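You operate a simulated robot arm through the tools that you are given. There is no shell and no other tool.

You are at the controls of a simulated robot arm. One attempt, no reset.

TASK
Brake on, then slide the bunk to hole 2 and pin it.

It is judged by the outcome, as a careful person would: the job done as asked, and still so three seconds after it is handed in. It fails if anything else is knocked over, pushed out of place, dropped, spilled or broken.

THE ROBOT
A 6-joint arm with a two-finger parallel gripper, fixed in place. Base frame: the origin is at the foot of the arm, x ahead of it, y to its left, z up. Readings come in m, degrees, newtons and seconds.
With the tool pointing down near the work surface it reaches from about 0.24 to 0.64 m from the base axis. Its first joint turns from -115.0 to 115.0 degrees. Payload 3.43 kg.
Tool frame: the origin (TCP) lies between the finger pads and is the grasp point; the fingertips stand 0.034 m ahead of it; z points along the fingers, y is the line along which they close. Largest opening 0.128 m; finger width 0.024, thickness 0.012; the body of the gripper, 0.048 by 0.13 m, starts 0.096 m behind the TCP.
Orientation is that of the tool frame in the base frame, as a unit quaternion [w, x, y, z]. With the fingers straight down and closing along the base's y, the tool's x points along the base's -x, its y along +y and its z along -z.

THE INTERFACE
- The arm moves only by the tool nudge_tool. Its argument "steps" is a list of rows, each a list of 2 entries, a list of its own where there are three numbers: the shift along the tool's x, y, z in units of 25 mm (1.0 is 25 mm), then the turn, a rotation vector about the tool's x, y, z in units of 6 degrees (1.0 is 6 degrees). In form: [[[x, y, z], [rx, ry, rz]], ...]. A call has 1 to 20 rows; each row shifts and turns the commanded pose from where the row before left it, along the tool's axes as they then stand. "grip" is the closure, from 0 (fully open) to 1 (shut), set as the call begins (left out, the last holds). A call with a number of a shift or a turn outside -1 to 1 is refused whole. Rows are played at 5 a second. More than 0.05 m and 8.6 degrees between two rows, or a gripper value outside its range, and nothing of the call is played. Where a pose cannot be reached the arm comes as near as it can. A force on the tool above 40 N (or 10 N above the force at the start of the call, whichever is more), or a blocked arm, ends the call early, and 0.2 s more pass. Each finger travels about 0.153 m/s and halts on what it meets, pressing with about 30 N; the grip force reading is that of the motor and also rises with nothing between the fingers. The clock runs only during rows and for 0.2 s after the last one: add rows that do not move to give the fingers time. The reply holds the time, the measured pose of the TCP, the force on the tool along the base axes, the opening and the grip force, in the units named above and with some noise, with the torque about the TCP (base axes, N m) and any sound that the robot's microphone picked up.
- Cameras (640 x 400 px; columns grow to the right, rows downward): "scene" is fixed at [0.0493, 0.6491, 1.1551]; the picture's right is [-0.67, -0.74, 0.00], its down [-0.38, 0.35, -0.85] and it looks along [0.63, -0.58, -0.52] (base axes); focal length 356 px, centre (320, 200). "wrist" rides on the gripper at [0.076, -0.011, -0.16] in the tool frame; the picture's right is [0.15, 0.99, 0.00], its down [-0.88, 0.13, -0.46] and it looks along [-0.45, 0.07, 0.89] (tool axes); focal length 234 px, centre (320, 200). There is no depth. A picture from a camera that has moved, and an enlarged one, comes with that camera's place and axes in the base frame and with its lens.
- capture(camera): a new picture of that camera. The clock stands still meanwhile.
- slide_trunk(by): slides the trunk up (or, below 0, down) by that many m; the arm rides with it, the base frame stays. It gives what a move gives, with no picture.
- close_up(camera, box): a new picture of the part [left, top, right, bottom] of that camera's present view, enlarged. The clock stands still meanwhile.
- close_job(): hands the job in; it is judged then, once.

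Places have to be worked out from the pictures, the camera data and where the tool is seen. Open the gripper and draw the arm clear of the work before you hand the job in, unless the task says otherwise.

The tools are called after "Call:" by a JSON object that holds its "op" and its "data". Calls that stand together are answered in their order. nudge_tool: Moves the arm, as the interface text tells. Its arguments: {"type":"object","properties":{"steps":{"type":"array","items":{"type":"array"}},"grip":{"type":"number"}},"required":["steps"]} The other tools are called the same way: slide_trunk (by) slides the trunk up or down; capture (camera) takes a picture; close_up (camera, box) takes an enlarged picture of a part of a camera's view; close_job () hands the job in.

At the start:

```text
time: 0.0
eef_pos: [0.3635, 0.0966, 0.8833]
tool_rot: [0.0, 0.0, 1.0, 0.0]
force: [-0.4, 0.1, -0.6]
ft_torque: [0.03, 0.02, -0.02]
grip_width: 0.1278
finger_force: 0.1
trunk travel left (down, up): [-0.725, 0.265]
```

scene: 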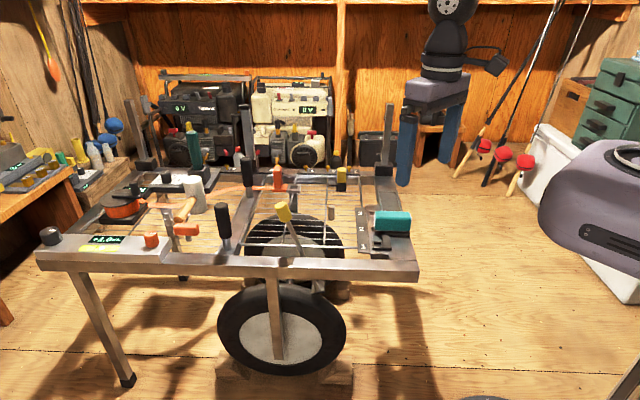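
wrist: 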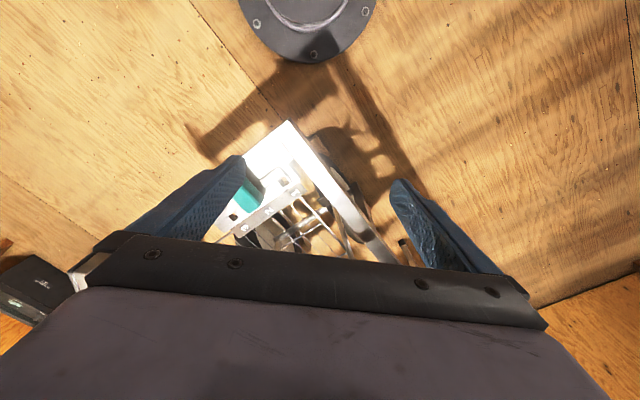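

The scene shows a frame trailer (boat trailer-like) with wheel, several handles and a teal-handled thing. I'll look closer at different parts of the scene camera view.

Call:
{"op": "close_up", "data": {"camera": "scene", "box": [200, 140, 430, 284]}}

Call:
{"op": "close_up", "data": {"camera": "scene", "box": [30, 140, 260, 284]}}

Call:
{"op": "close_up", "data": {"camera": "scene", "box": [320, 160, 430, 264]}}

Call:
{"op": "close_up", "data": {"camera": "scene", "box": [140, 60, 340, 200]}}

```text
2.78 times, centred on (315, 212) of scene
camera zoom: at [0.0493, 0.6491, 1.1551], right [-0.67, -0.74, 0.0], down [-0.38, 0.35, -0.85], along [0.63, -0.58, -0.52], focal length 988 px, centre (334, 167)
```

zoom: 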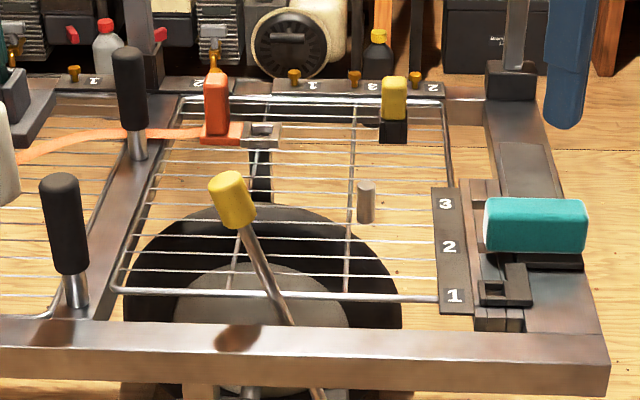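

```text
2.78 times, centred on (145, 212) of scene
camera zoom: at [0.0493, 0.6491, 1.1551], right [-0.67, -0.74, 0.0], down [-0.38, 0.35, -0.85], along [0.63, -0.58, -0.52], focal length 988 px, centre (806, 167)
```

zoom: 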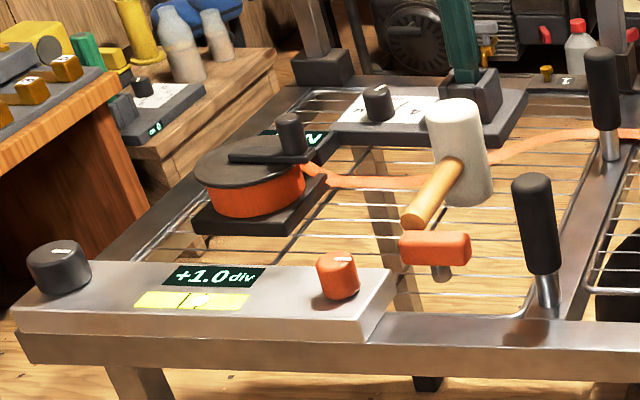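

```text
3.85 times, centred on (375, 212) of scene
camera zoom: at [0.0493, 0.6491, 1.1551], right [-0.67, -0.74, 0.0], down [-0.38, 0.35, -0.85], along [0.63, -0.58, -0.52], focal length 1368 px, centre (108, 154)
```

zoom: 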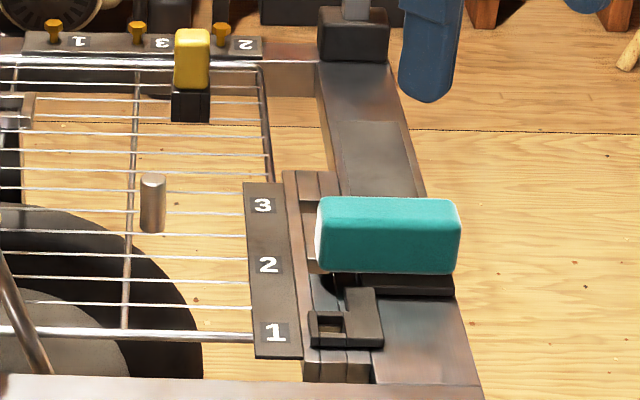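

```text
2.86 times, centred on (240, 130) of scene
camera zoom: at [0.0493, 0.6491, 1.1551], right [-0.67, -0.74, 0.0], down [-0.38, 0.35, -0.85], along [0.63, -0.58, -0.52], focal length 1016 px, centre (549, 400)
```

zoom: 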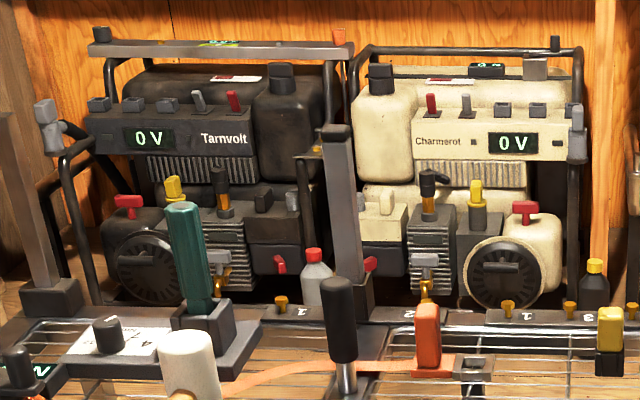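

The gripper hovers above the corner of the frame; the teal-handled slider with holes 1-2-3 seems to be on the right rail at about (0.49,-0.02,0.63). I'll enlarge the wrist view to see it from above.

Call:
{"op": "close_up", "data": {"camera": "wrist", "box": [190, 110, 430, 280]}}

Call:
{"op": "close_up", "data": {"camera": "scene", "box": [355, 195, 425, 255]}}

Call:
{"op": "close_up", "data": {"camera": "scene", "box": [250, 160, 360, 300]}}

Call:
{"op": "close_up", "data": {"camera": "scene", "box": [200, 240, 370, 400]}}

```text
2.35 times, centred on (310, 195) of wrist
camera zoom: at [0.2883, 0.0862, 1.0431], right [-0.15, 0.99, 0.0], down [0.88, 0.13, 0.46], along [0.45, 0.07, -0.89], focal length 551 px, centre (344, 212)
```

zoom: 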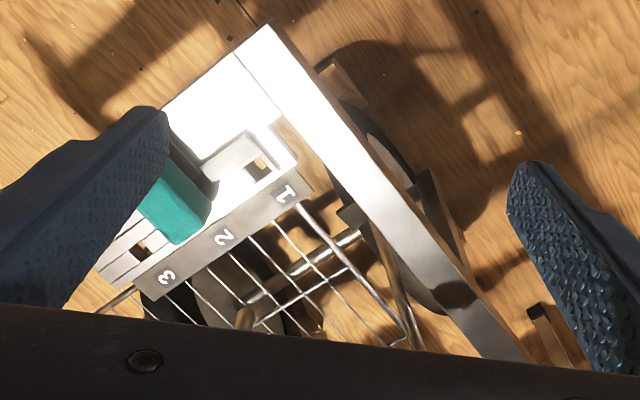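

```text
6.67 times, centred on (390, 225) of scene
camera zoom: at [0.0493, 0.6491, 1.1551], right [-0.67, -0.74, 0.0], down [-0.38, 0.35, -0.85], along [0.63, -0.58, -0.52], focal length 2370 px, centre (-147, 33)
```

zoom: 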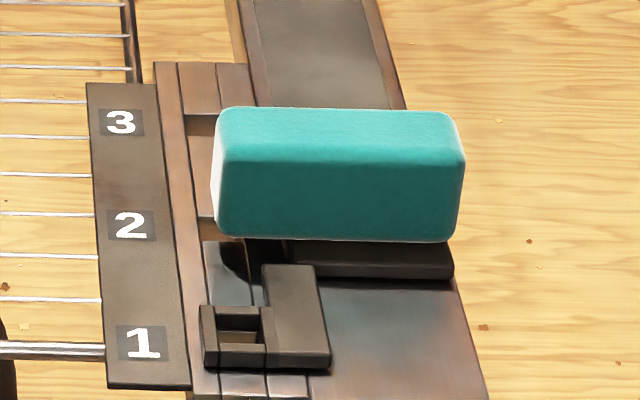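

```text
2.86 times, centred on (305, 230) of scene
camera zoom: at [0.0493, 0.6491, 1.1551], right [-0.67, -0.74, 0.0], down [-0.38, 0.35, -0.85], along [0.63, -0.58, -0.52], focal length 1016 px, centre (363, 114)
```

zoom: 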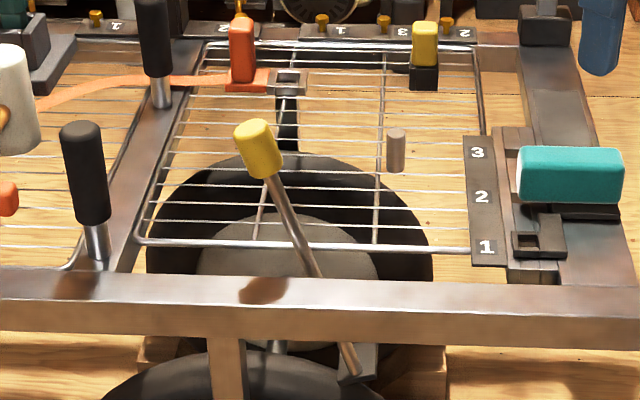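

```text
2.50 times, centred on (285, 320) of scene
camera zoom: at [0.0493, 0.6491, 1.1551], right [-0.67, -0.74, 0.0], down [-0.38, 0.35, -0.85], along [0.63, -0.58, -0.52], focal length 889 px, centre (408, -100)
```

zoom: 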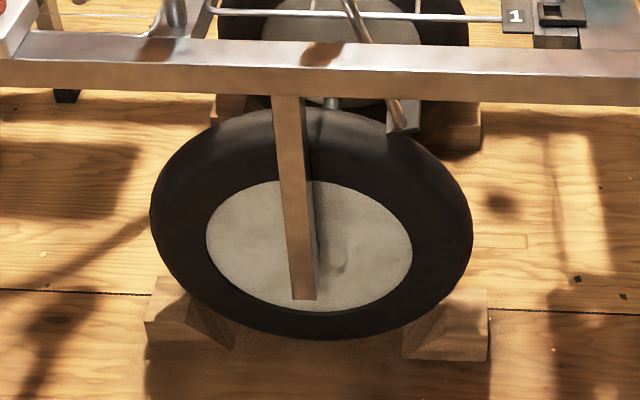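

The bunk is the teal pad on a carriage whose lug has a square window now over hole 1; next I need to find the pin and confirm the brake lever. I'll zoom on the yellow-topped piece near the far rail and the gray peg.

Call:
{"op": "close_up", "data": {"camera": "scene", "box": [320, 155, 370, 195]}}

Call:
{"op": "close_up", "data": {"camera": "scene", "box": [310, 190, 350, 230]}}

Call:
{"op": "close_up", "data": {"camera": "scene", "box": [255, 155, 315, 200]}}

Call:
{"op": "close_up", "data": {"camera": "scene", "box": [260, 190, 350, 300]}}

```text
10.00 times, centred on (345, 175) of scene
camera zoom: at [0.0493, 0.6491, 1.1551], right [-0.67, -0.74, 0.0], down [-0.38, 0.35, -0.85], along [0.63, -0.58, -0.52], focal length 3556 px, centre (70, 450)
```

zoom: 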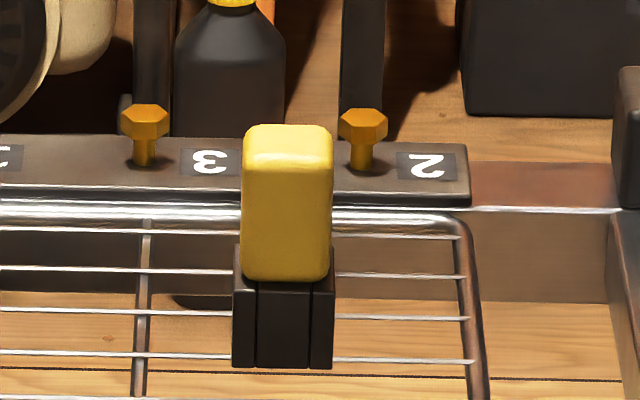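

```text
10.00 times, centred on (330, 210) of scene
camera zoom: at [0.0493, 0.6491, 1.1551], right [-0.67, -0.74, 0.0], down [-0.38, 0.35, -0.85], along [0.63, -0.58, -0.52], focal length 3556 px, centre (220, 100)
```

zoom: 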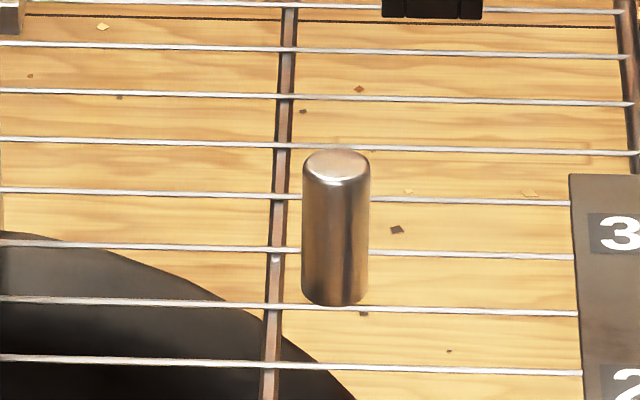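

```text
8.89 times, centred on (285, 178) of scene
camera zoom: at [0.0493, 0.6491, 1.1551], right [-0.67, -0.74, 0.0], down [-0.38, 0.35, -0.85], along [0.63, -0.58, -0.52], focal length 3161 px, centre (631, 400)
```

zoom: 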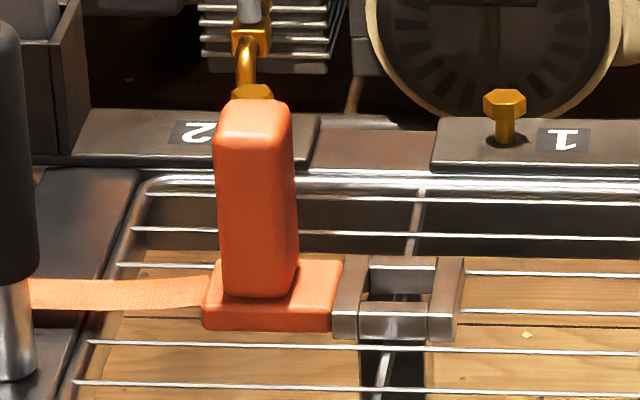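

```text
3.64 times, centred on (305, 245) of scene
camera zoom: at [0.0493, 0.6491, 1.1551], right [-0.67, -0.74, 0.0], down [-0.38, 0.35, -0.85], along [0.63, -0.58, -0.52], focal length 1293 px, centre (374, 36)
```

zoom: 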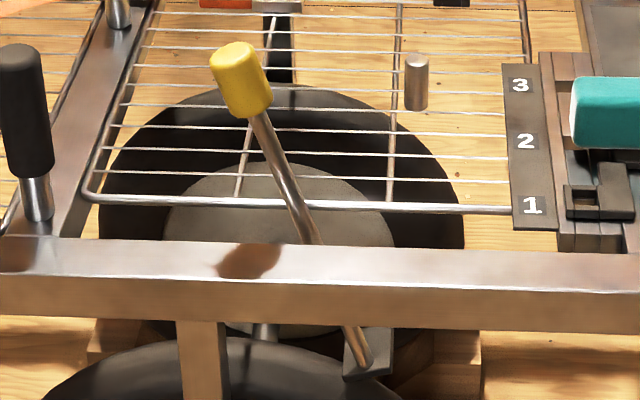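

The yellow-topped piece sits in a box holder on the grid and is probably the pin; the yellow-knobbed lever near the wheel is probably the brake. I'll yaw the tool about 36° to view the lever with the wrist camera.

Call:
{"op": "nudge_tool", "data": {"steps": [[[0, 0, 0], [0, 0, -1]], [[0, 0, 0], [0, 0, -1]], [[0, 0, 0], [0, 0, -1]], [[0, 0, 0], [0, 0, -1]], [[0, 0, 0], [0, 0, -1]], [[0, 0, 0], [0, 0, -1]]]}}

Call:
{"op": "capture", "data": {"camera": "wrist"}}

```text
time: 1.4
eef_pos: [0.3618, 0.0958, 0.8837]
tool_rot: [0.0, -0.309, 0.951, 0.0]
force: [-0.1, -1.2, 0.7]
ft_torque: [0.01, 0.01, -0.02]
grip_width: 0.128
finger_force: 0.1
trunk travel left (down, up): [-0.725, 0.265]
```

```text
taken
camera wrist: at [0.3088, 0.0434, 1.0433], right [-0.7, 0.71, 0.0], down [0.63, 0.62, 0.46], along [0.32, 0.32, -0.89], focal length 234 px, centre (320, 200)
```

wrist: 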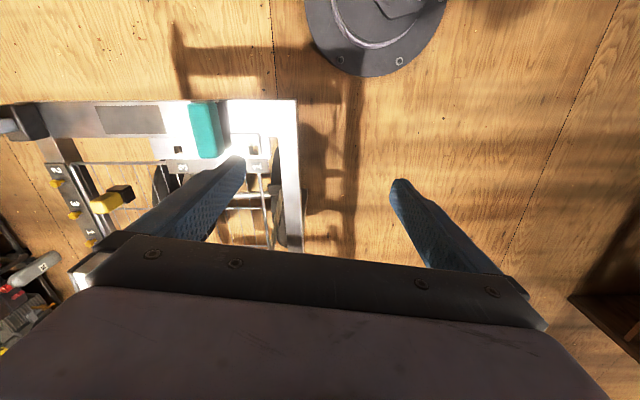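

The frame is square to this camera now (frame at 45°). I'll tilt the tool outward 30° to see past the gripper body toward lever and pin.

Call:
{"op": "nudge_tool", "data": {"steps": [[[0, 0, 0], [0, -1, 0]], [[0, 0, 0], [0, -1, 0]], [[0, 0, 0], [0, -1, 0]], [[0, 0, 0], [0, -1, 0]], [[0, 0, 0], [0, -1, 0]]]}}

Call:
{"op": "capture", "data": {"camera": "wrist"}}

Call:
{"op": "capture", "data": {"camera": "scene"}}

```text
time: 2.6
eef_pos: [0.3892, 0.0991, 0.8897]
tool_rot: [0.244, -0.298, 0.919, 0.079]
force: [0.5, -0.2, -0.1]
ft_torque: [-0.01, 0.0, 0.01]
grip_width: 0.1282
finger_force: 0.0
out of reach, approached as far as the arm can: row 4, 5
trunk travel left (down, up): [-0.725, 0.265]
```

```text
taken
camera wrist: at [0.2801, 0.006, 0.9916], right [-0.68, 0.73, -0.07], down [0.36, 0.42, 0.83], along [0.64, 0.54, -0.55], focal length 234 px, centre (320, 200)
```

wrist: 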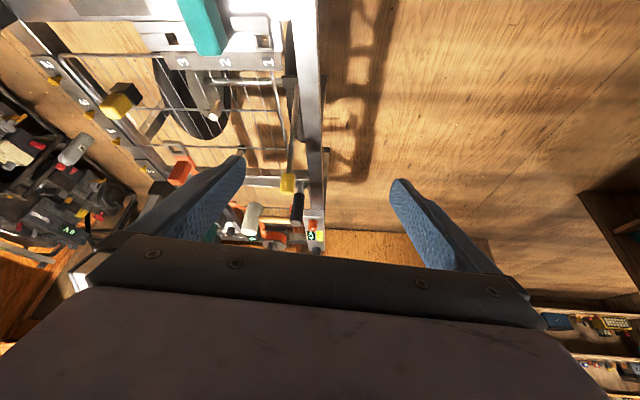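

```text
taken
```

scene: 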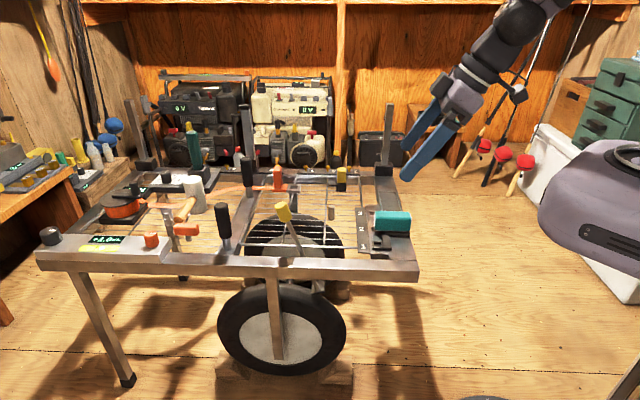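

Now the lever, pin and bunk are all visible in the wrist view. I'll zoom in on each.

Call:
{"op": "close_up", "data": {"camera": "wrist", "box": [225, 50, 335, 200]}}

Call:
{"op": "close_up", "data": {"camera": "wrist", "box": [80, 60, 240, 170]}}

Call:
{"op": "close_up", "data": {"camera": "wrist", "box": [140, 0, 300, 80]}}

Call:
{"op": "close_up", "data": {"camera": "wrist", "box": [230, 160, 340, 250]}}

```text
2.67 times, centred on (280, 125) of wrist
camera zoom: at [0.2801, 0.006, 0.9916], right [-0.68, 0.73, -0.07], down [0.36, 0.42, 0.83], along [0.64, 0.54, -0.55], focal length 624 px, centre (427, 400)
```

zoom: 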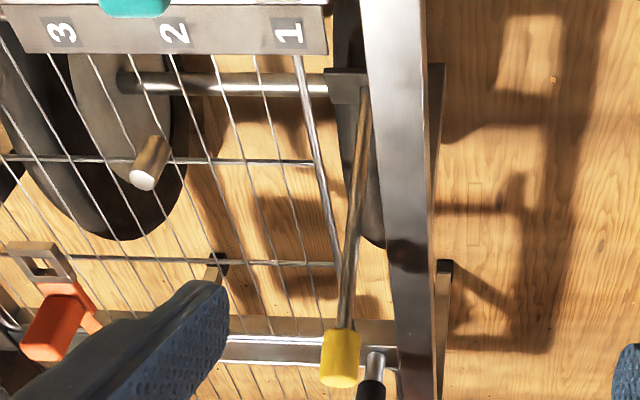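

```text
3.64 times, centred on (160, 115) of wrist
camera zoom: at [0.2801, 0.006, 0.9916], right [-0.68, 0.73, -0.07], down [0.36, 0.42, 0.83], along [0.64, 0.54, -0.55], focal length 852 px, centre (902, 509)
```

zoom: 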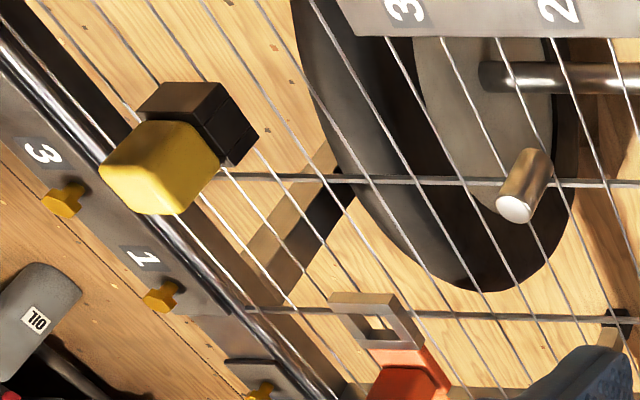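

```text
4.00 times, centred on (220, 40) of wrist
camera zoom: at [0.2801, 0.006, 0.9916], right [-0.68, 0.73, -0.07], down [0.36, 0.42, 0.83], along [0.64, 0.54, -0.55], focal length 937 px, centre (720, 840)
```

zoom: 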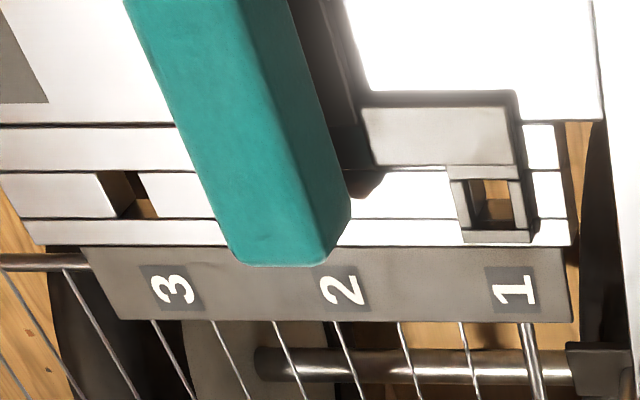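

```text
4.44 times, centred on (285, 205) of wrist
camera zoom: at [0.2801, 0.006, 0.9916], right [-0.68, 0.73, -0.07], down [0.36, 0.42, 0.83], along [0.64, 0.54, -0.55], focal length 1041 px, centre (476, 178)
```

zoom: 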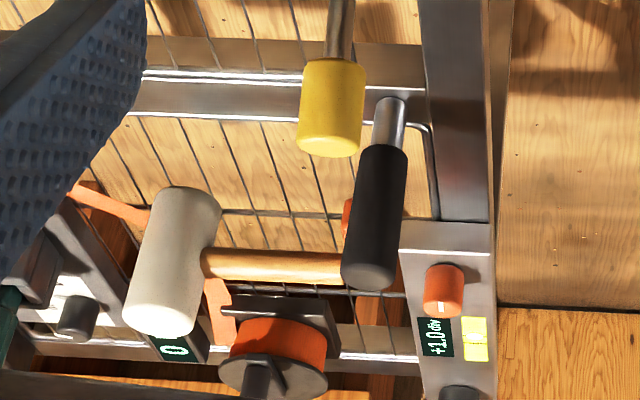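

Triangulating gives: brake knob ≈ (0.649, 0.219, 0.68), lever pivot ≈ (0.593, 0.158, 0.42), pin top ≈ (0.773, -0.113, 0.63), hole label 1 ≈ (0.518, 0.061), label 2 ≈ (0.574, 0.006). I'll look more closely at the lever's pivot and the lug for clues.

Call:
{"op": "close_up", "data": {"camera": "wrist", "box": [255, 55, 325, 115]}}

Call:
{"op": "close_up", "data": {"camera": "scene", "box": [290, 265, 350, 310]}}

Call:
{"op": "close_up", "data": {"camera": "wrist", "box": [200, 10, 300, 75]}}

Call:
{"op": "close_up", "data": {"camera": "wrist", "box": [90, 70, 160, 130]}}

```text
6.67 times, centred on (290, 85) of wrist
camera zoom: at [0.2801, 0.006, 0.9916], right [-0.68, 0.73, -0.07], down [0.36, 0.42, 0.83], along [0.64, 0.54, -0.55], focal length 1561 px, centre (520, 967)
```

zoom: 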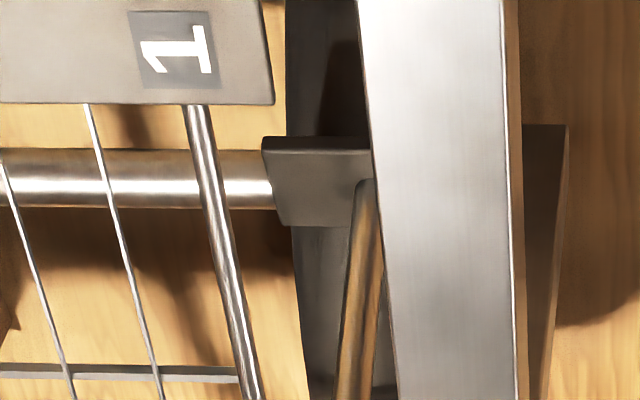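

```text
8.89 times, centred on (320, 288) of scene
camera zoom: at [0.0493, 0.6491, 1.1551], right [-0.67, -0.74, 0.0], down [-0.38, 0.35, -0.85], along [0.63, -0.58, -0.52], focal length 3161 px, centre (320, -578)
```

zoom: 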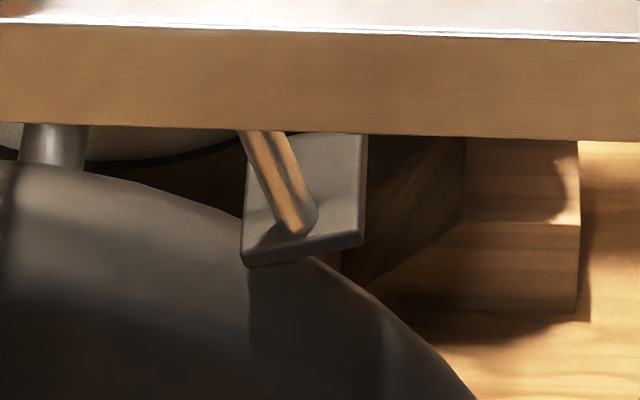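

```text
6.15 times, centred on (250, 42) of wrist
camera zoom: at [0.2801, 0.006, 0.9916], right [-0.68, 0.73, -0.07], down [0.36, 0.42, 0.83], along [0.64, 0.54, -0.55], focal length 1441 px, centre (751, 1169)
```

zoom: 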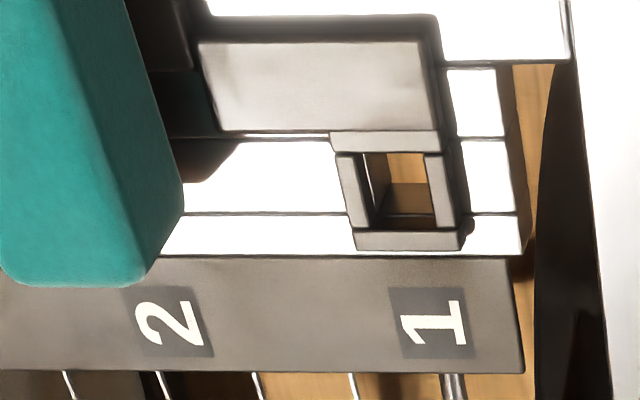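

```text
6.67 times, centred on (125, 100) of wrist
camera zoom: at [0.2801, 0.006, 0.9916], right [-0.68, 0.73, -0.07], down [0.36, 0.42, 0.83], along [0.64, 0.54, -0.55], focal length 1561 px, centre (1620, 867)
```

zoom: 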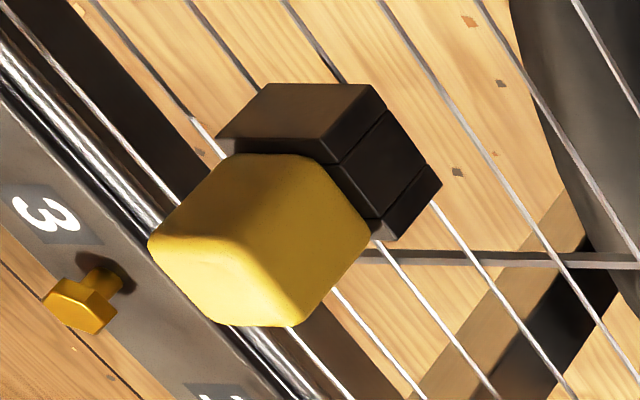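

The lever pivots on a bracket beside the axle and leans about 18° away from me (+u, the long-rail direction). I'll move the tool forward toward the lever at safe height, and yaw to 45° so the fingers close across the lever's swing plane.

Call:
{"op": "nudge_tool", "data": {"steps": [[[-0.687, -0.556, 0.702], [0, 0, 0]], [[-0.687, -0.556, 0.702], [0, 0, 0]], [[-0.687, -0.556, 0.702], [0, 0, 0]], [[-0.687, -0.556, 0.702], [0, 0, 0]], [[-0.687, -0.556, 0.702], [0, 0, 0]], [[0, 0, 0], [-0.375, 0, -0.65]], [[0, 0, 0], [-0.375, 0, -0.65]], [[0, 0, 0], [0, -0.833, 0]], [[0, 0, 0], [0, -0.833, 0]]]}}

Call:
{"op": "capture", "data": {"camera": "wrist"}}

Call:
{"op": "capture", "data": {"camera": "scene"}}

```text
time: 4.6
eef_pos: [0.5252, 0.1132, 0.859]
tool_rot: [0.316, -0.36, 0.868, 0.132]
force: [0.9, 0.0, -0.9]
ft_torque: [-0.01, 0.0, -0.01]
grip_width: 0.1282
finger_force: 0.2
trunk travel left (down, up): [-0.725, 0.265]
```

```text
taken
camera wrist: at [0.421, -0.0075, 0.9316], right [-0.78, 0.62, -0.09], down [0.18, 0.36, 0.92], along [0.6, 0.7, -0.39], focal length 234 px, centre (320, 200)
```

wrist: 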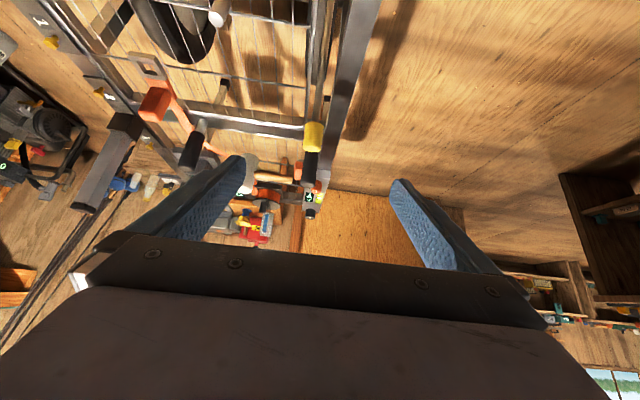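

```text
taken
```

scene: 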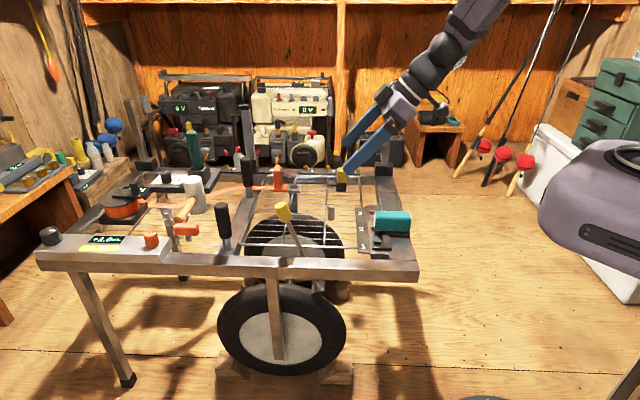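

The arm is at 45° yaw and 40° tilt as commanded; the refined knob position is ≈ (0.647, 0.220, 0.679). I'll advance to a pre-grasp point 0.10 m short of the knob along the tool axis.

Call:
{"op": "nudge_tool", "data": {"steps": [[[-0.053, -0.071, 0.945], [0, 0, 0]], [[-0.053, -0.071, 0.945], [0, 0, 0]], [[-0.053, -0.071, 0.945], [0, 0, 0]], [[-0.053, -0.071, 0.945], [0, 0, 0]], [[-0.053, -0.071, 0.945], [0, 0, 0]], [[-0.053, -0.071, 0.945], [0, 0, 0]]], "grip": 0}}

Call:
{"op": "capture", "data": {"camera": "wrist"}}

Call:
{"op": "capture", "data": {"camera": "scene"}}

```text
time: 6.0
eef_pos: [0.6023, 0.1725, 0.754]
tool_rot: [0.316, -0.36, 0.868, 0.131]
force: [0.8, 0.9, 0.0]
ft_torque: [0.0, -0.02, 0.01]
grip_width: 0.128
finger_force: 0.0
trunk travel left (down, up): [-0.725, 0.265]
```

```text
taken
camera wrist: at [0.4973, 0.0529, 0.8271], right [-0.78, 0.62, -0.09], down [0.18, 0.36, 0.92], along [0.6, 0.7, -0.39], focal length 234 px, centre (320, 200)
```

wrist: 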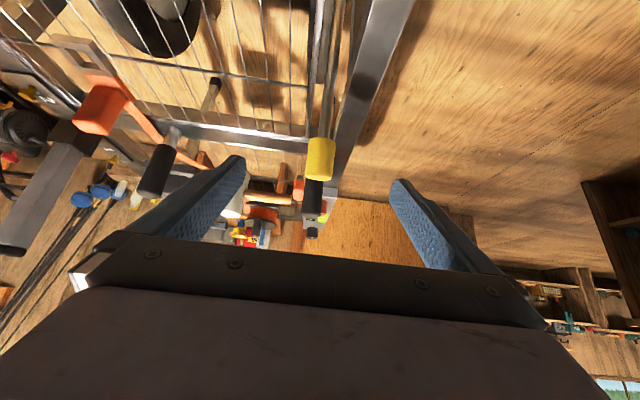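

```text
taken
```

scene: 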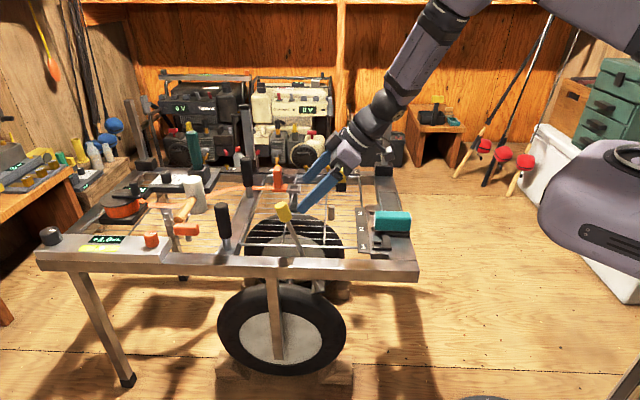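

The knob is centered between the fingers laterally. I'll advance 0.10 m so the TCP reaches the knob.

Call:
{"op": "nudge_tool", "data": {"steps": [[[0, 0, 1], [0, 0, 0]], [[0, 0, 1], [0, 0, 0]], [[0, 0, 1], [0, 0, 0]], [[0, 0, 1], [0, 0, 0]]], "grip": 0}}

Call:
{"op": "capture", "data": {"camera": "wrist"}}

Call:
{"op": "close_up", "data": {"camera": "scene", "box": [220, 150, 380, 290]}}

```text
time: 7.0
eef_pos: [0.649, 0.2216, 0.6773]
tool_rot: [0.315, -0.36, 0.868, 0.131]
force: [0.6, 0.4, -0.2]
ft_torque: [0.01, 0.04, -0.01]
grip_width: 0.1283
finger_force: 0.2
trunk travel left (down, up): [-0.725, 0.265]
```

```text
taken
camera wrist: at [0.544, 0.101, 0.7509], right [-0.78, 0.62, -0.09], down [0.18, 0.36, 0.92], along [0.6, 0.7, -0.39], focal length 234 px, centre (320, 200)
```

wrist: 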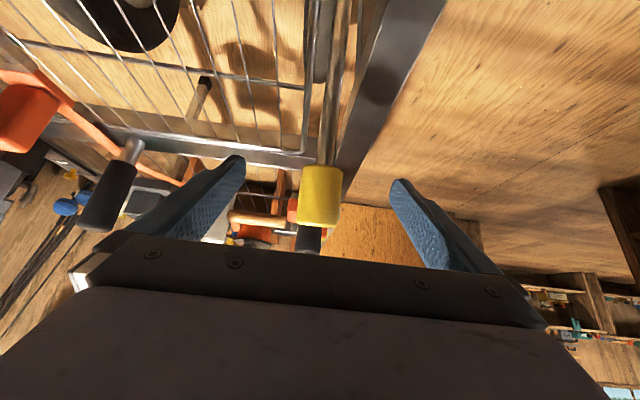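

```text
2.86 times, centred on (300, 220) of scene
camera zoom: at [0.0493, 0.6491, 1.1551], right [-0.67, -0.74, 0.0], down [-0.38, 0.35, -0.85], along [0.63, -0.58, -0.52], focal length 1016 px, centre (377, 143)
```

zoom: 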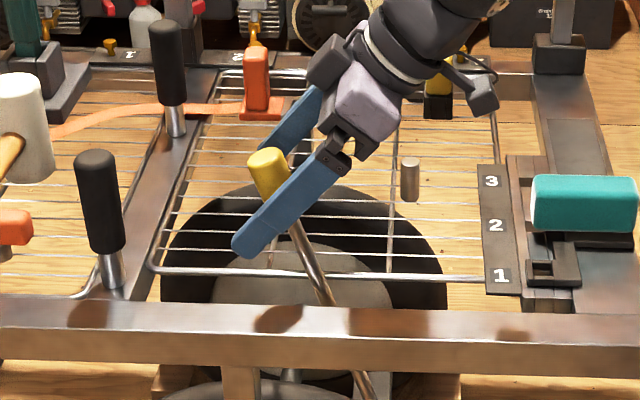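

The knob is centered between the pads at the TCP. I'll close the gripper on it with still rows.

Call:
{"op": "nudge_tool", "data": {"steps": [[[0, 0, 0], [0, 0, 0]], [[0, 0, 0], [0, 0, 0]], [[0, 0, 0], [0, 0, 0]], [[0, 0, 0], [0, 0, 0]]], "grip": 1}}

Call:
{"op": "capture", "data": {"camera": "wrist"}}

```text
time: 8.0
eef_pos: [0.647, 0.2212, 0.6777]
tool_rot: [0.317, -0.36, 0.868, 0.131]
force: [0.4, -0.3, -1.8]
ft_torque: [0.27, 0.08, 0.1]
grip_width: 0.0312
finger_force: 45.3
trunk travel left (down, up): [-0.725, 0.265]
```

```text
taken
camera wrist: at [0.5437, 0.1007, 0.751], right [-0.78, 0.62, -0.09], down [0.18, 0.36, 0.92], along [0.6, 0.7, -0.39], focal length 234 px, centre (320, 200)
```

wrist: 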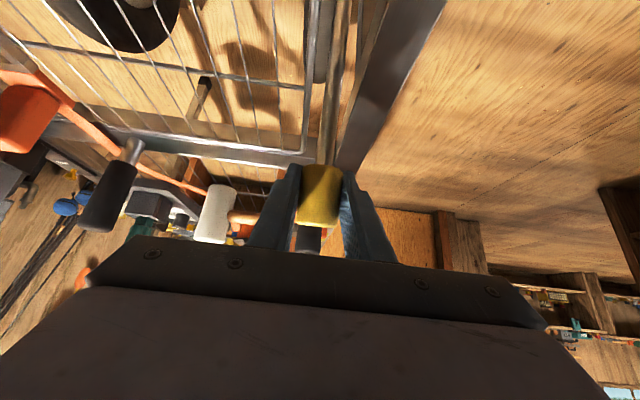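

Knob gripped (31 mm wide). I'll test a small 10 mm pull along the lever's arc toward the robot (-u, slightly up) and read the force.

Call:
{"op": "nudge_tool", "data": {"steps": [[[0.106, 0, -0.17], [0, 0, 0]], [[0.106, 0, -0.17], [0, 0, 0]], [[0, 0, 0], [0, 0, 0]]]}}

```text
time: 8.8
eef_pos: [0.6419, 0.213, 0.6803]
tool_rot: [0.315, -0.361, 0.868, 0.132]
force: [-3.0, 7.4, -2.9]
ft_torque: [0.5, -0.16, 0.15]
grip_width: 0.0316
finger_force: 45.7
trunk travel left (down, up): [-0.725, 0.265]
```

The lever moved ~9 mm toward me with only ~3 N along the travel, plus some side force; I'll continue along the arc to about 11° with a 2 mm sideways relief, and check.

Call:
{"op": "nudge_tool", "data": {"steps": [[[0.135, 0.04, -0.192], [0, 0, 0]], [[0.135, 0.04, -0.192], [0, 0, 0]], [[0.143, 0, -0.186], [0, 0, 0]], [[0.143, 0, -0.186], [0, 0, 0]], [[0, 0, 0], [0, 0, 0]]]}}

Call:
{"op": "close_up", "data": {"camera": "scene", "box": [220, 150, 380, 310]}}

Call:
{"op": "capture", "data": {"camera": "wrist"}}

```text
time: 10.0
eef_pos: [0.624, 0.1986, 0.6859]
tool_rot: [0.315, -0.359, 0.869, 0.13]
force: [4.5, -1.4, -6.3]
ft_torque: [0.06, -1.0, -0.11]
grip_width: 0.031
finger_force: 44.7
trunk travel left (down, up): [-0.725, 0.265]
```

```text
2.50 times, centred on (300, 230) of scene
camera zoom: at [0.0493, 0.6491, 1.1551], right [-0.67, -0.74, 0.0], down [-0.38, 0.35, -0.85], along [0.63, -0.58, -0.52], focal length 889 px, centre (370, 125)
```

zoom: 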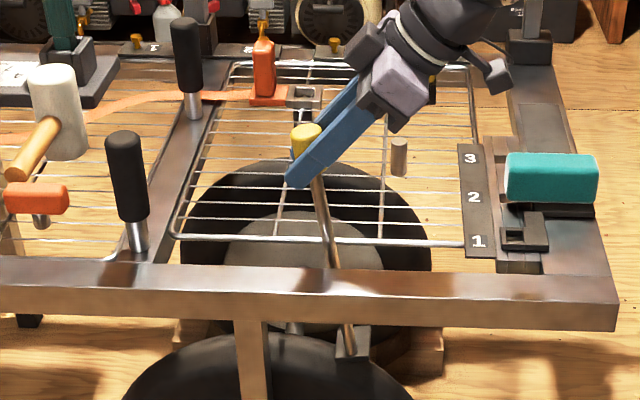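

```text
taken
camera wrist: at [0.5202, 0.0778, 0.7599], right [-0.78, 0.62, -0.09], down [0.18, 0.36, 0.91], along [0.6, 0.69, -0.39], focal length 234 px, centre (320, 200)
```

wrist: 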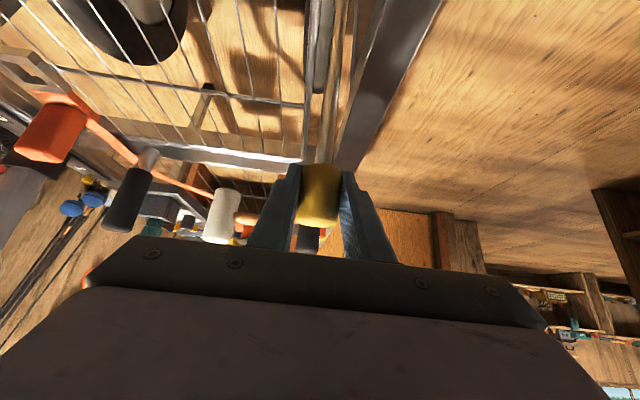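

The lever swings freely toward the robot with small forces, so that's its travel direction. I'll continue along the arc to about vertical.

Call:
{"op": "nudge_tool", "data": {"steps": [[[0.215, 0, -0.177], [0, 0, 0]], [[0.192, 0, -0.207], [0, 0, 0]], [[0.202, 0, -0.198], [0, 0, 0]], [[0.202, 0, -0.198], [0, 0, 0]], [[0.211, 0, -0.187], [0, 0, 0]], [[0.211, 0, -0.187], [0, 0, 0]], [[0, 0, 0], [0, 0, 0]]]}}

Call:
{"op": "close_up", "data": {"camera": "scene", "box": [220, 150, 380, 310]}}

```text
time: 11.6
eef_pos: [0.596, 0.1678, 0.6897]
tool_rot: [0.315, -0.36, 0.868, 0.131]
force: [17.5, -6.5, -9.0]
ft_torque: [0.25, -1.43, -0.04]
grip_width: 0.0314
finger_force: 44.8
trunk travel left (down, up): [-0.725, 0.265]
```

```text
2.50 times, centred on (300, 230) of scene
camera zoom: at [0.0493, 0.6491, 1.1551], right [-0.67, -0.74, 0.0], down [-0.38, 0.35, -0.85], along [0.63, -0.58, -0.52], focal length 889 px, centre (370, 125)
```

zoom: 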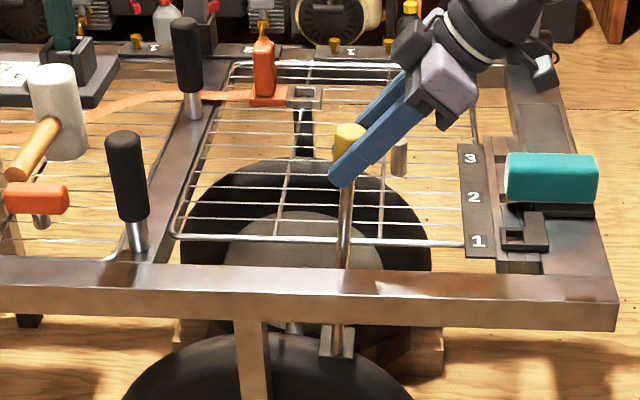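

The lever is near vertical; there is a ~17 N side load toward +n and ~9 N downward. I'll relieve these by shifting 3 mm sideways and 2 mm down before continuing.

Call:
{"op": "nudge_tool", "data": {"steps": [[[0.05, -0.12, 0.06], [0, 0, 0]], [[0, 0, 0], [0, 0, 0]]]}}

Call:
{"op": "close_up", "data": {"camera": "wrist", "box": [240, 60, 420, 240]}}

```text
time: 12.2
eef_pos: [0.5951, 0.1683, 0.6896]
tool_rot: [0.317, -0.36, 0.868, 0.131]
force: [1.5, -2.0, 8.6]
ft_torque: [-0.27, -0.34, -0.21]
grip_width: 0.0315
finger_force: 44.9
trunk travel left (down, up): [-0.725, 0.265]
```

```text
2.22 times, centred on (330, 150) of wrist
camera zoom: at [0.4903, 0.0467, 0.7626], right [-0.78, 0.62, -0.09], down [0.18, 0.36, 0.92], along [0.6, 0.7, -0.39], focal length 520 px, centre (298, 311)
```

zoom: 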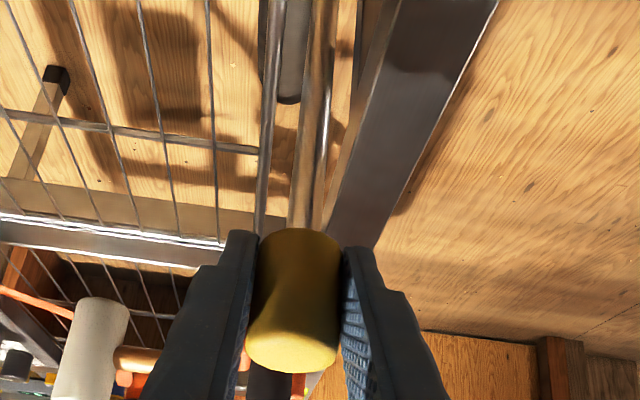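

Side load is relieved. I'll continue the arc past vertical, small step by step, watching for a stop or click.

Call:
{"op": "nudge_tool", "data": {"steps": [[[0.2, -0.01, -0.2], [0, 0, 0]], [[0.221, -0.01, -0.176], [0, 0, 0]], [[0.23, -0.01, -0.165], [0, 0, 0]], [[0.23, -0.01, -0.165], [0, 0, 0]], [[0, 0, 0], [0, 0, 0]]]}}

Call:
{"op": "close_up", "data": {"camera": "scene", "box": [220, 150, 380, 310]}}

```text
time: 13.4
eef_pos: [0.5731, 0.1454, 0.6847]
tool_rot: [0.314, -0.36, 0.869, 0.13]
force: [-4.4, 14.3, -4.0]
ft_torque: [0.29, -1.39, 0.19]
grip_width: 0.0316
finger_force: 44.9
trunk travel left (down, up): [-0.725, 0.265]
```

```text
2.50 times, centred on (300, 230) of scene
camera zoom: at [0.0493, 0.6491, 1.1551], right [-0.67, -0.74, 0.0], down [-0.38, 0.35, -0.85], along [0.63, -0.58, -0.52], focal length 889 px, centre (370, 125)
```

zoom: 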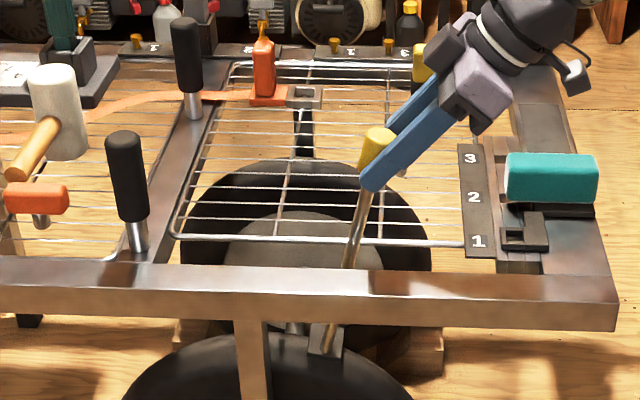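

The lever is past vertical, still moving with ~7 N. I'll continue with a small lateral correction.

Call:
{"op": "nudge_tool", "data": {"steps": [[[0.237, 0.06, -0.152], [0, 0, 0]], [[0.237, 0, -0.152], [0, 0, 0]], [[0.246, 0, -0.139], [0, 0, 0]], [[0.246, 0, -0.139], [0, 0, 0]], [[0, 0, 0], [0, 0, 0]]]}}

Call:
{"op": "close_up", "data": {"camera": "scene", "box": [220, 150, 380, 310]}}

```text
time: 14.6
eef_pos: [0.5581, 0.1309, 0.6816]
tool_rot: [0.317, -0.363, 0.866, 0.132]
force: [8.9, 28.5, -9.8]
ft_torque: [-0.48, -0.75, -0.01]
grip_width: 0.0312
finger_force: 44.7
trunk travel left (down, up): [-0.725, 0.265]
```

```text
2.50 times, centred on (300, 230) of scene
camera zoom: at [0.0493, 0.6491, 1.1551], right [-0.67, -0.74, 0.0], down [-0.38, 0.35, -0.85], along [0.63, -0.58, -0.52], focal length 889 px, centre (370, 125)
```

zoom: 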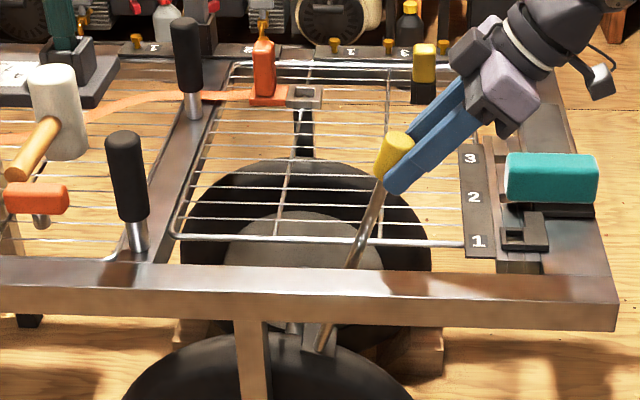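

Resistance rose to ~26 N with the arm lagging ~7 mm, so the lever is at or near its far end. I'll nudge 5 mm further with side relief to tell a stop from a stiff section.

Call:
{"op": "nudge_tool", "data": {"steps": [[[0.087, 0.08, -0.048], [0, 0, 0]], [[0.087, 0, -0.048], [0, 0, 0]], [[0, 0, 0], [0, 0, 0]]]}}

Call:
{"op": "close_up", "data": {"camera": "scene", "box": [220, 150, 380, 310]}}

Call:
{"op": "close_up", "data": {"camera": "wrist", "box": [240, 60, 420, 240]}}

```text
time: 15.1
eef_pos: [0.5579, 0.1299, 0.682]
tool_rot: [0.321, -0.361, 0.865, 0.133]
force: [18.3, 12.1, -18.4]
ft_torque: [0.18, 0.89, 0.77]
grip_width: 0.0314
finger_force: 44.8
trunk travel left (down, up): [-0.725, 0.265]
stopped in row 2: the force on the tool passed its limit at 43 N (the readings are from after the stop); the commanded pose is now the measured one
```

```text
2.50 times, centred on (300, 230) of scene
camera zoom: at [0.0493, 0.6491, 1.1551], right [-0.67, -0.74, 0.0], down [-0.38, 0.35, -0.85], along [0.63, -0.58, -0.52], focal length 889 px, centre (370, 125)
```

zoom: 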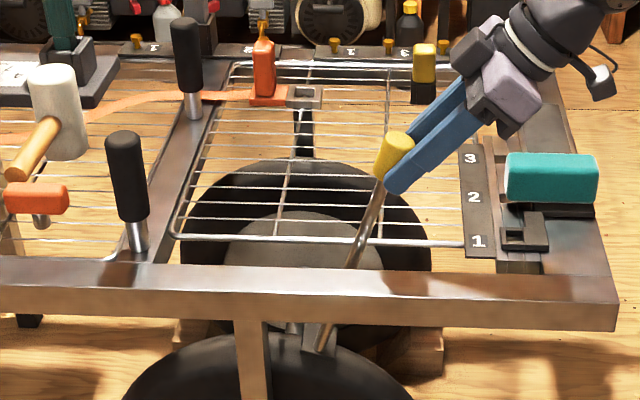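

```text
2.22 times, centred on (330, 150) of wrist
camera zoom: at [0.453, 0.0089, 0.7548], right [-0.78, 0.62, -0.1], down [0.17, 0.36, 0.92], along [0.6, 0.7, -0.38], focal length 520 px, centre (298, 311)
```

zoom: 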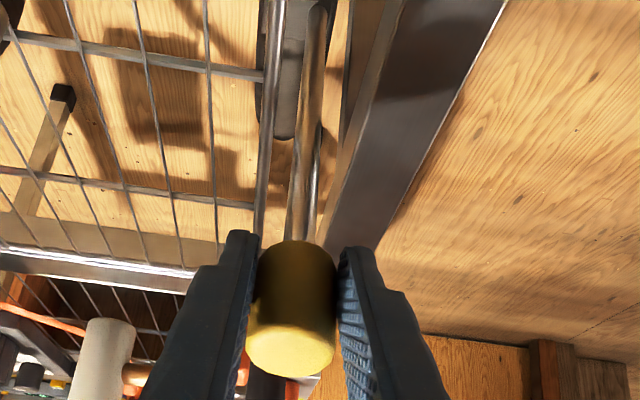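

The lever hit a firm stop (43 N). The plate at the lever's lower end swung toward the wheel, which looks like a brake shoe; let me zoom in on it to confirm contact.

Call:
{"op": "close_up", "data": {"camera": "scene", "box": [270, 255, 350, 315]}}

Call:
{"op": "close_up", "data": {"camera": "scene", "box": [280, 190, 350, 300]}}

```text
6.67 times, centred on (310, 285) of scene
camera zoom: at [0.0493, 0.6491, 1.1551], right [-0.67, -0.74, 0.0], down [-0.38, 0.35, -0.85], along [0.63, -0.58, -0.52], focal length 2370 px, centre (387, -367)
```

zoom: 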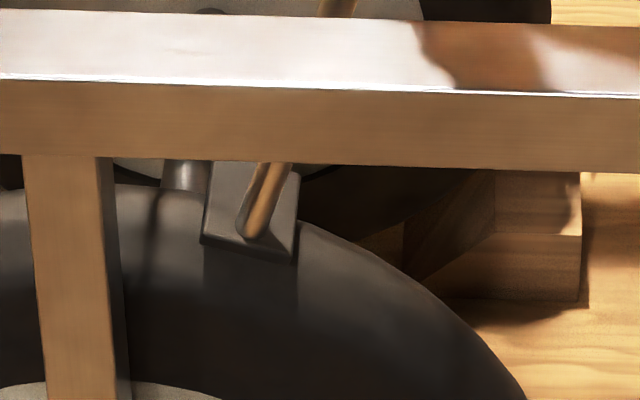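

```text
3.64 times, centred on (315, 245) of scene
camera zoom: at [0.0493, 0.6491, 1.1551], right [-0.67, -0.74, 0.0], down [-0.38, 0.35, -0.85], along [0.63, -0.58, -0.52], focal length 1293 px, centre (338, 36)
```

zoom: 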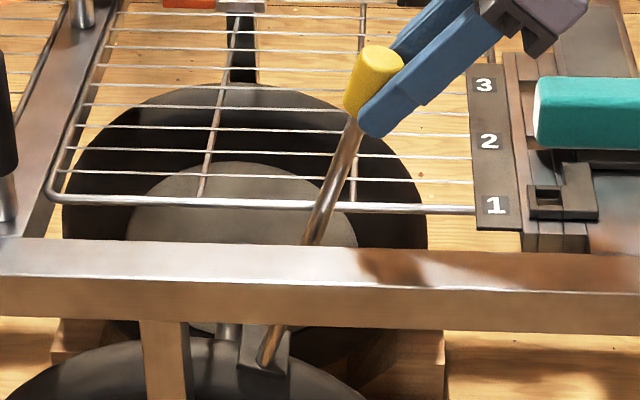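

The shoe plate has swung onto the tire and the lever is against a hard stop, so the brake is applied. I'll open the gripper and check whether the lever stays.

Call:
{"op": "nudge_tool", "data": {"steps": [[[0, 0, 0], [0, 0, 0]], [[0, 0, 0], [0, 0, 0]], [[0, 0, 0], [0, 0, 0]], [[0, 0, 0], [0, 0, 0]], [[0, 0, 0], [0, 0, 0]]], "grip": 0}}

Call:
{"op": "close_up", "data": {"camera": "scene", "box": [220, 150, 380, 310]}}

Call:
{"op": "capture", "data": {"camera": "wrist"}}

```text
time: 16.3
eef_pos: [0.5548, 0.1277, 0.6849]
tool_rot: [0.322, -0.359, 0.866, 0.133]
force: [-0.3, -0.4, 0.5]
ft_torque: [-0.07, 0.01, 0.03]
grip_width: 0.1279
finger_force: 0.1
trunk travel left (down, up): [-0.725, 0.265]
```

```text
2.50 times, centred on (300, 230) of scene
camera zoom: at [0.0493, 0.6491, 1.1551], right [-0.67, -0.74, 0.0], down [-0.38, 0.35, -0.85], along [0.63, -0.58, -0.52], focal length 889 px, centre (370, 125)
```

zoom: 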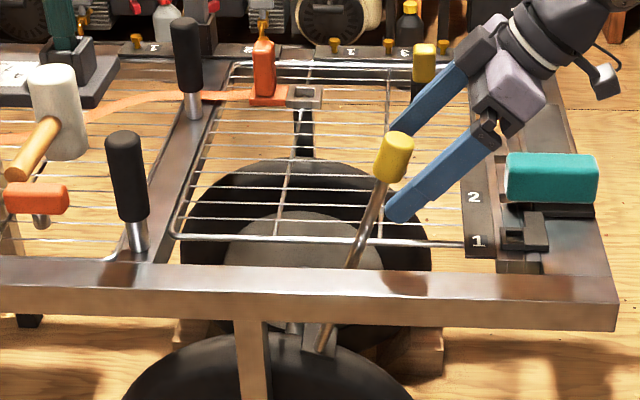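

```text
taken
camera wrist: at [0.4502, 0.0071, 0.7567], right [-0.78, 0.62, -0.1], down [0.17, 0.36, 0.92], along [0.6, 0.7, -0.38], focal length 234 px, centre (320, 200)
```

wrist: 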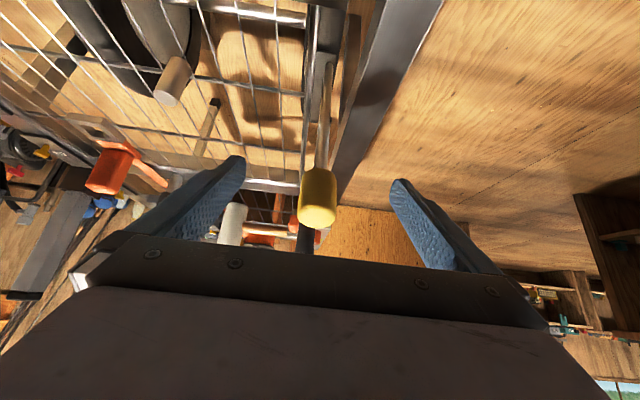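

The lever stays put after release, so the brake is on. I'll retreat along the tool axis, then bring the tool upright to look at the bunk.

Call:
{"op": "nudge_tool", "data": {"steps": [[[0, 0, -1], [0, 0, 0]], [[0, 0, -1], [0, 0, 0]], [[0, 0, -1], [0, 0, 0]], [[0, 0, -1], [0, 0, 0]], [[0, 0, -1], [0, 0, 0]], [[0, 0, 0], [0, 0.971, 0]], [[0, 0, 0], [0, 0.971, 0]], [[0, 0, 0], [0, 0.971, 0]], [[0, 0, 0], [0, 0.971, 0]], [[0, 0, 0], [0, 0.971, 0]], [[0, 0, 0], [0, 0.971, 0]], [[0, 0, 0], [0, 0.971, 0]]]}}

Call:
{"op": "capture", "data": {"camera": "wrist"}}

Call:
{"op": "capture", "data": {"camera": "scene"}}

```text
time: 18.9
eef_pos: [0.4995, 0.0706, 0.7793]
tool_rot: [-0.002, -0.383, 0.924, -0.002]
force: [0.4, 0.2, -0.5]
ft_torque: [0.02, 0.02, 0.03]
grip_width: 0.1279
finger_force: 0.0
trunk travel left (down, up): [-0.725, 0.265]
```

```text
taken
camera wrist: at [0.4544, 0.0108, 0.9396], right [-0.8, 0.59, 0.0], down [0.53, 0.72, 0.45], along [0.27, 0.36, -0.89], focal length 234 px, centre (320, 200)
```

wrist: 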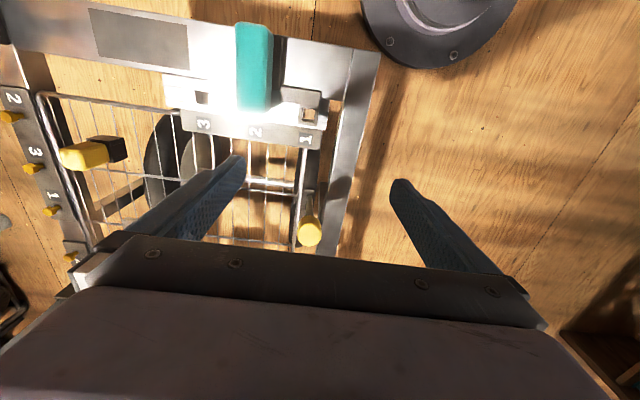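

```text
taken
```

scene: 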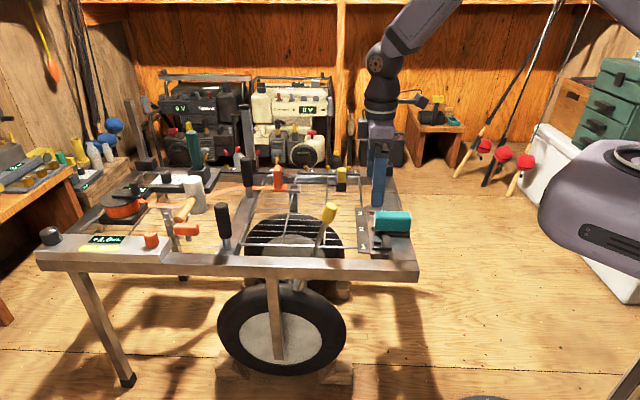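

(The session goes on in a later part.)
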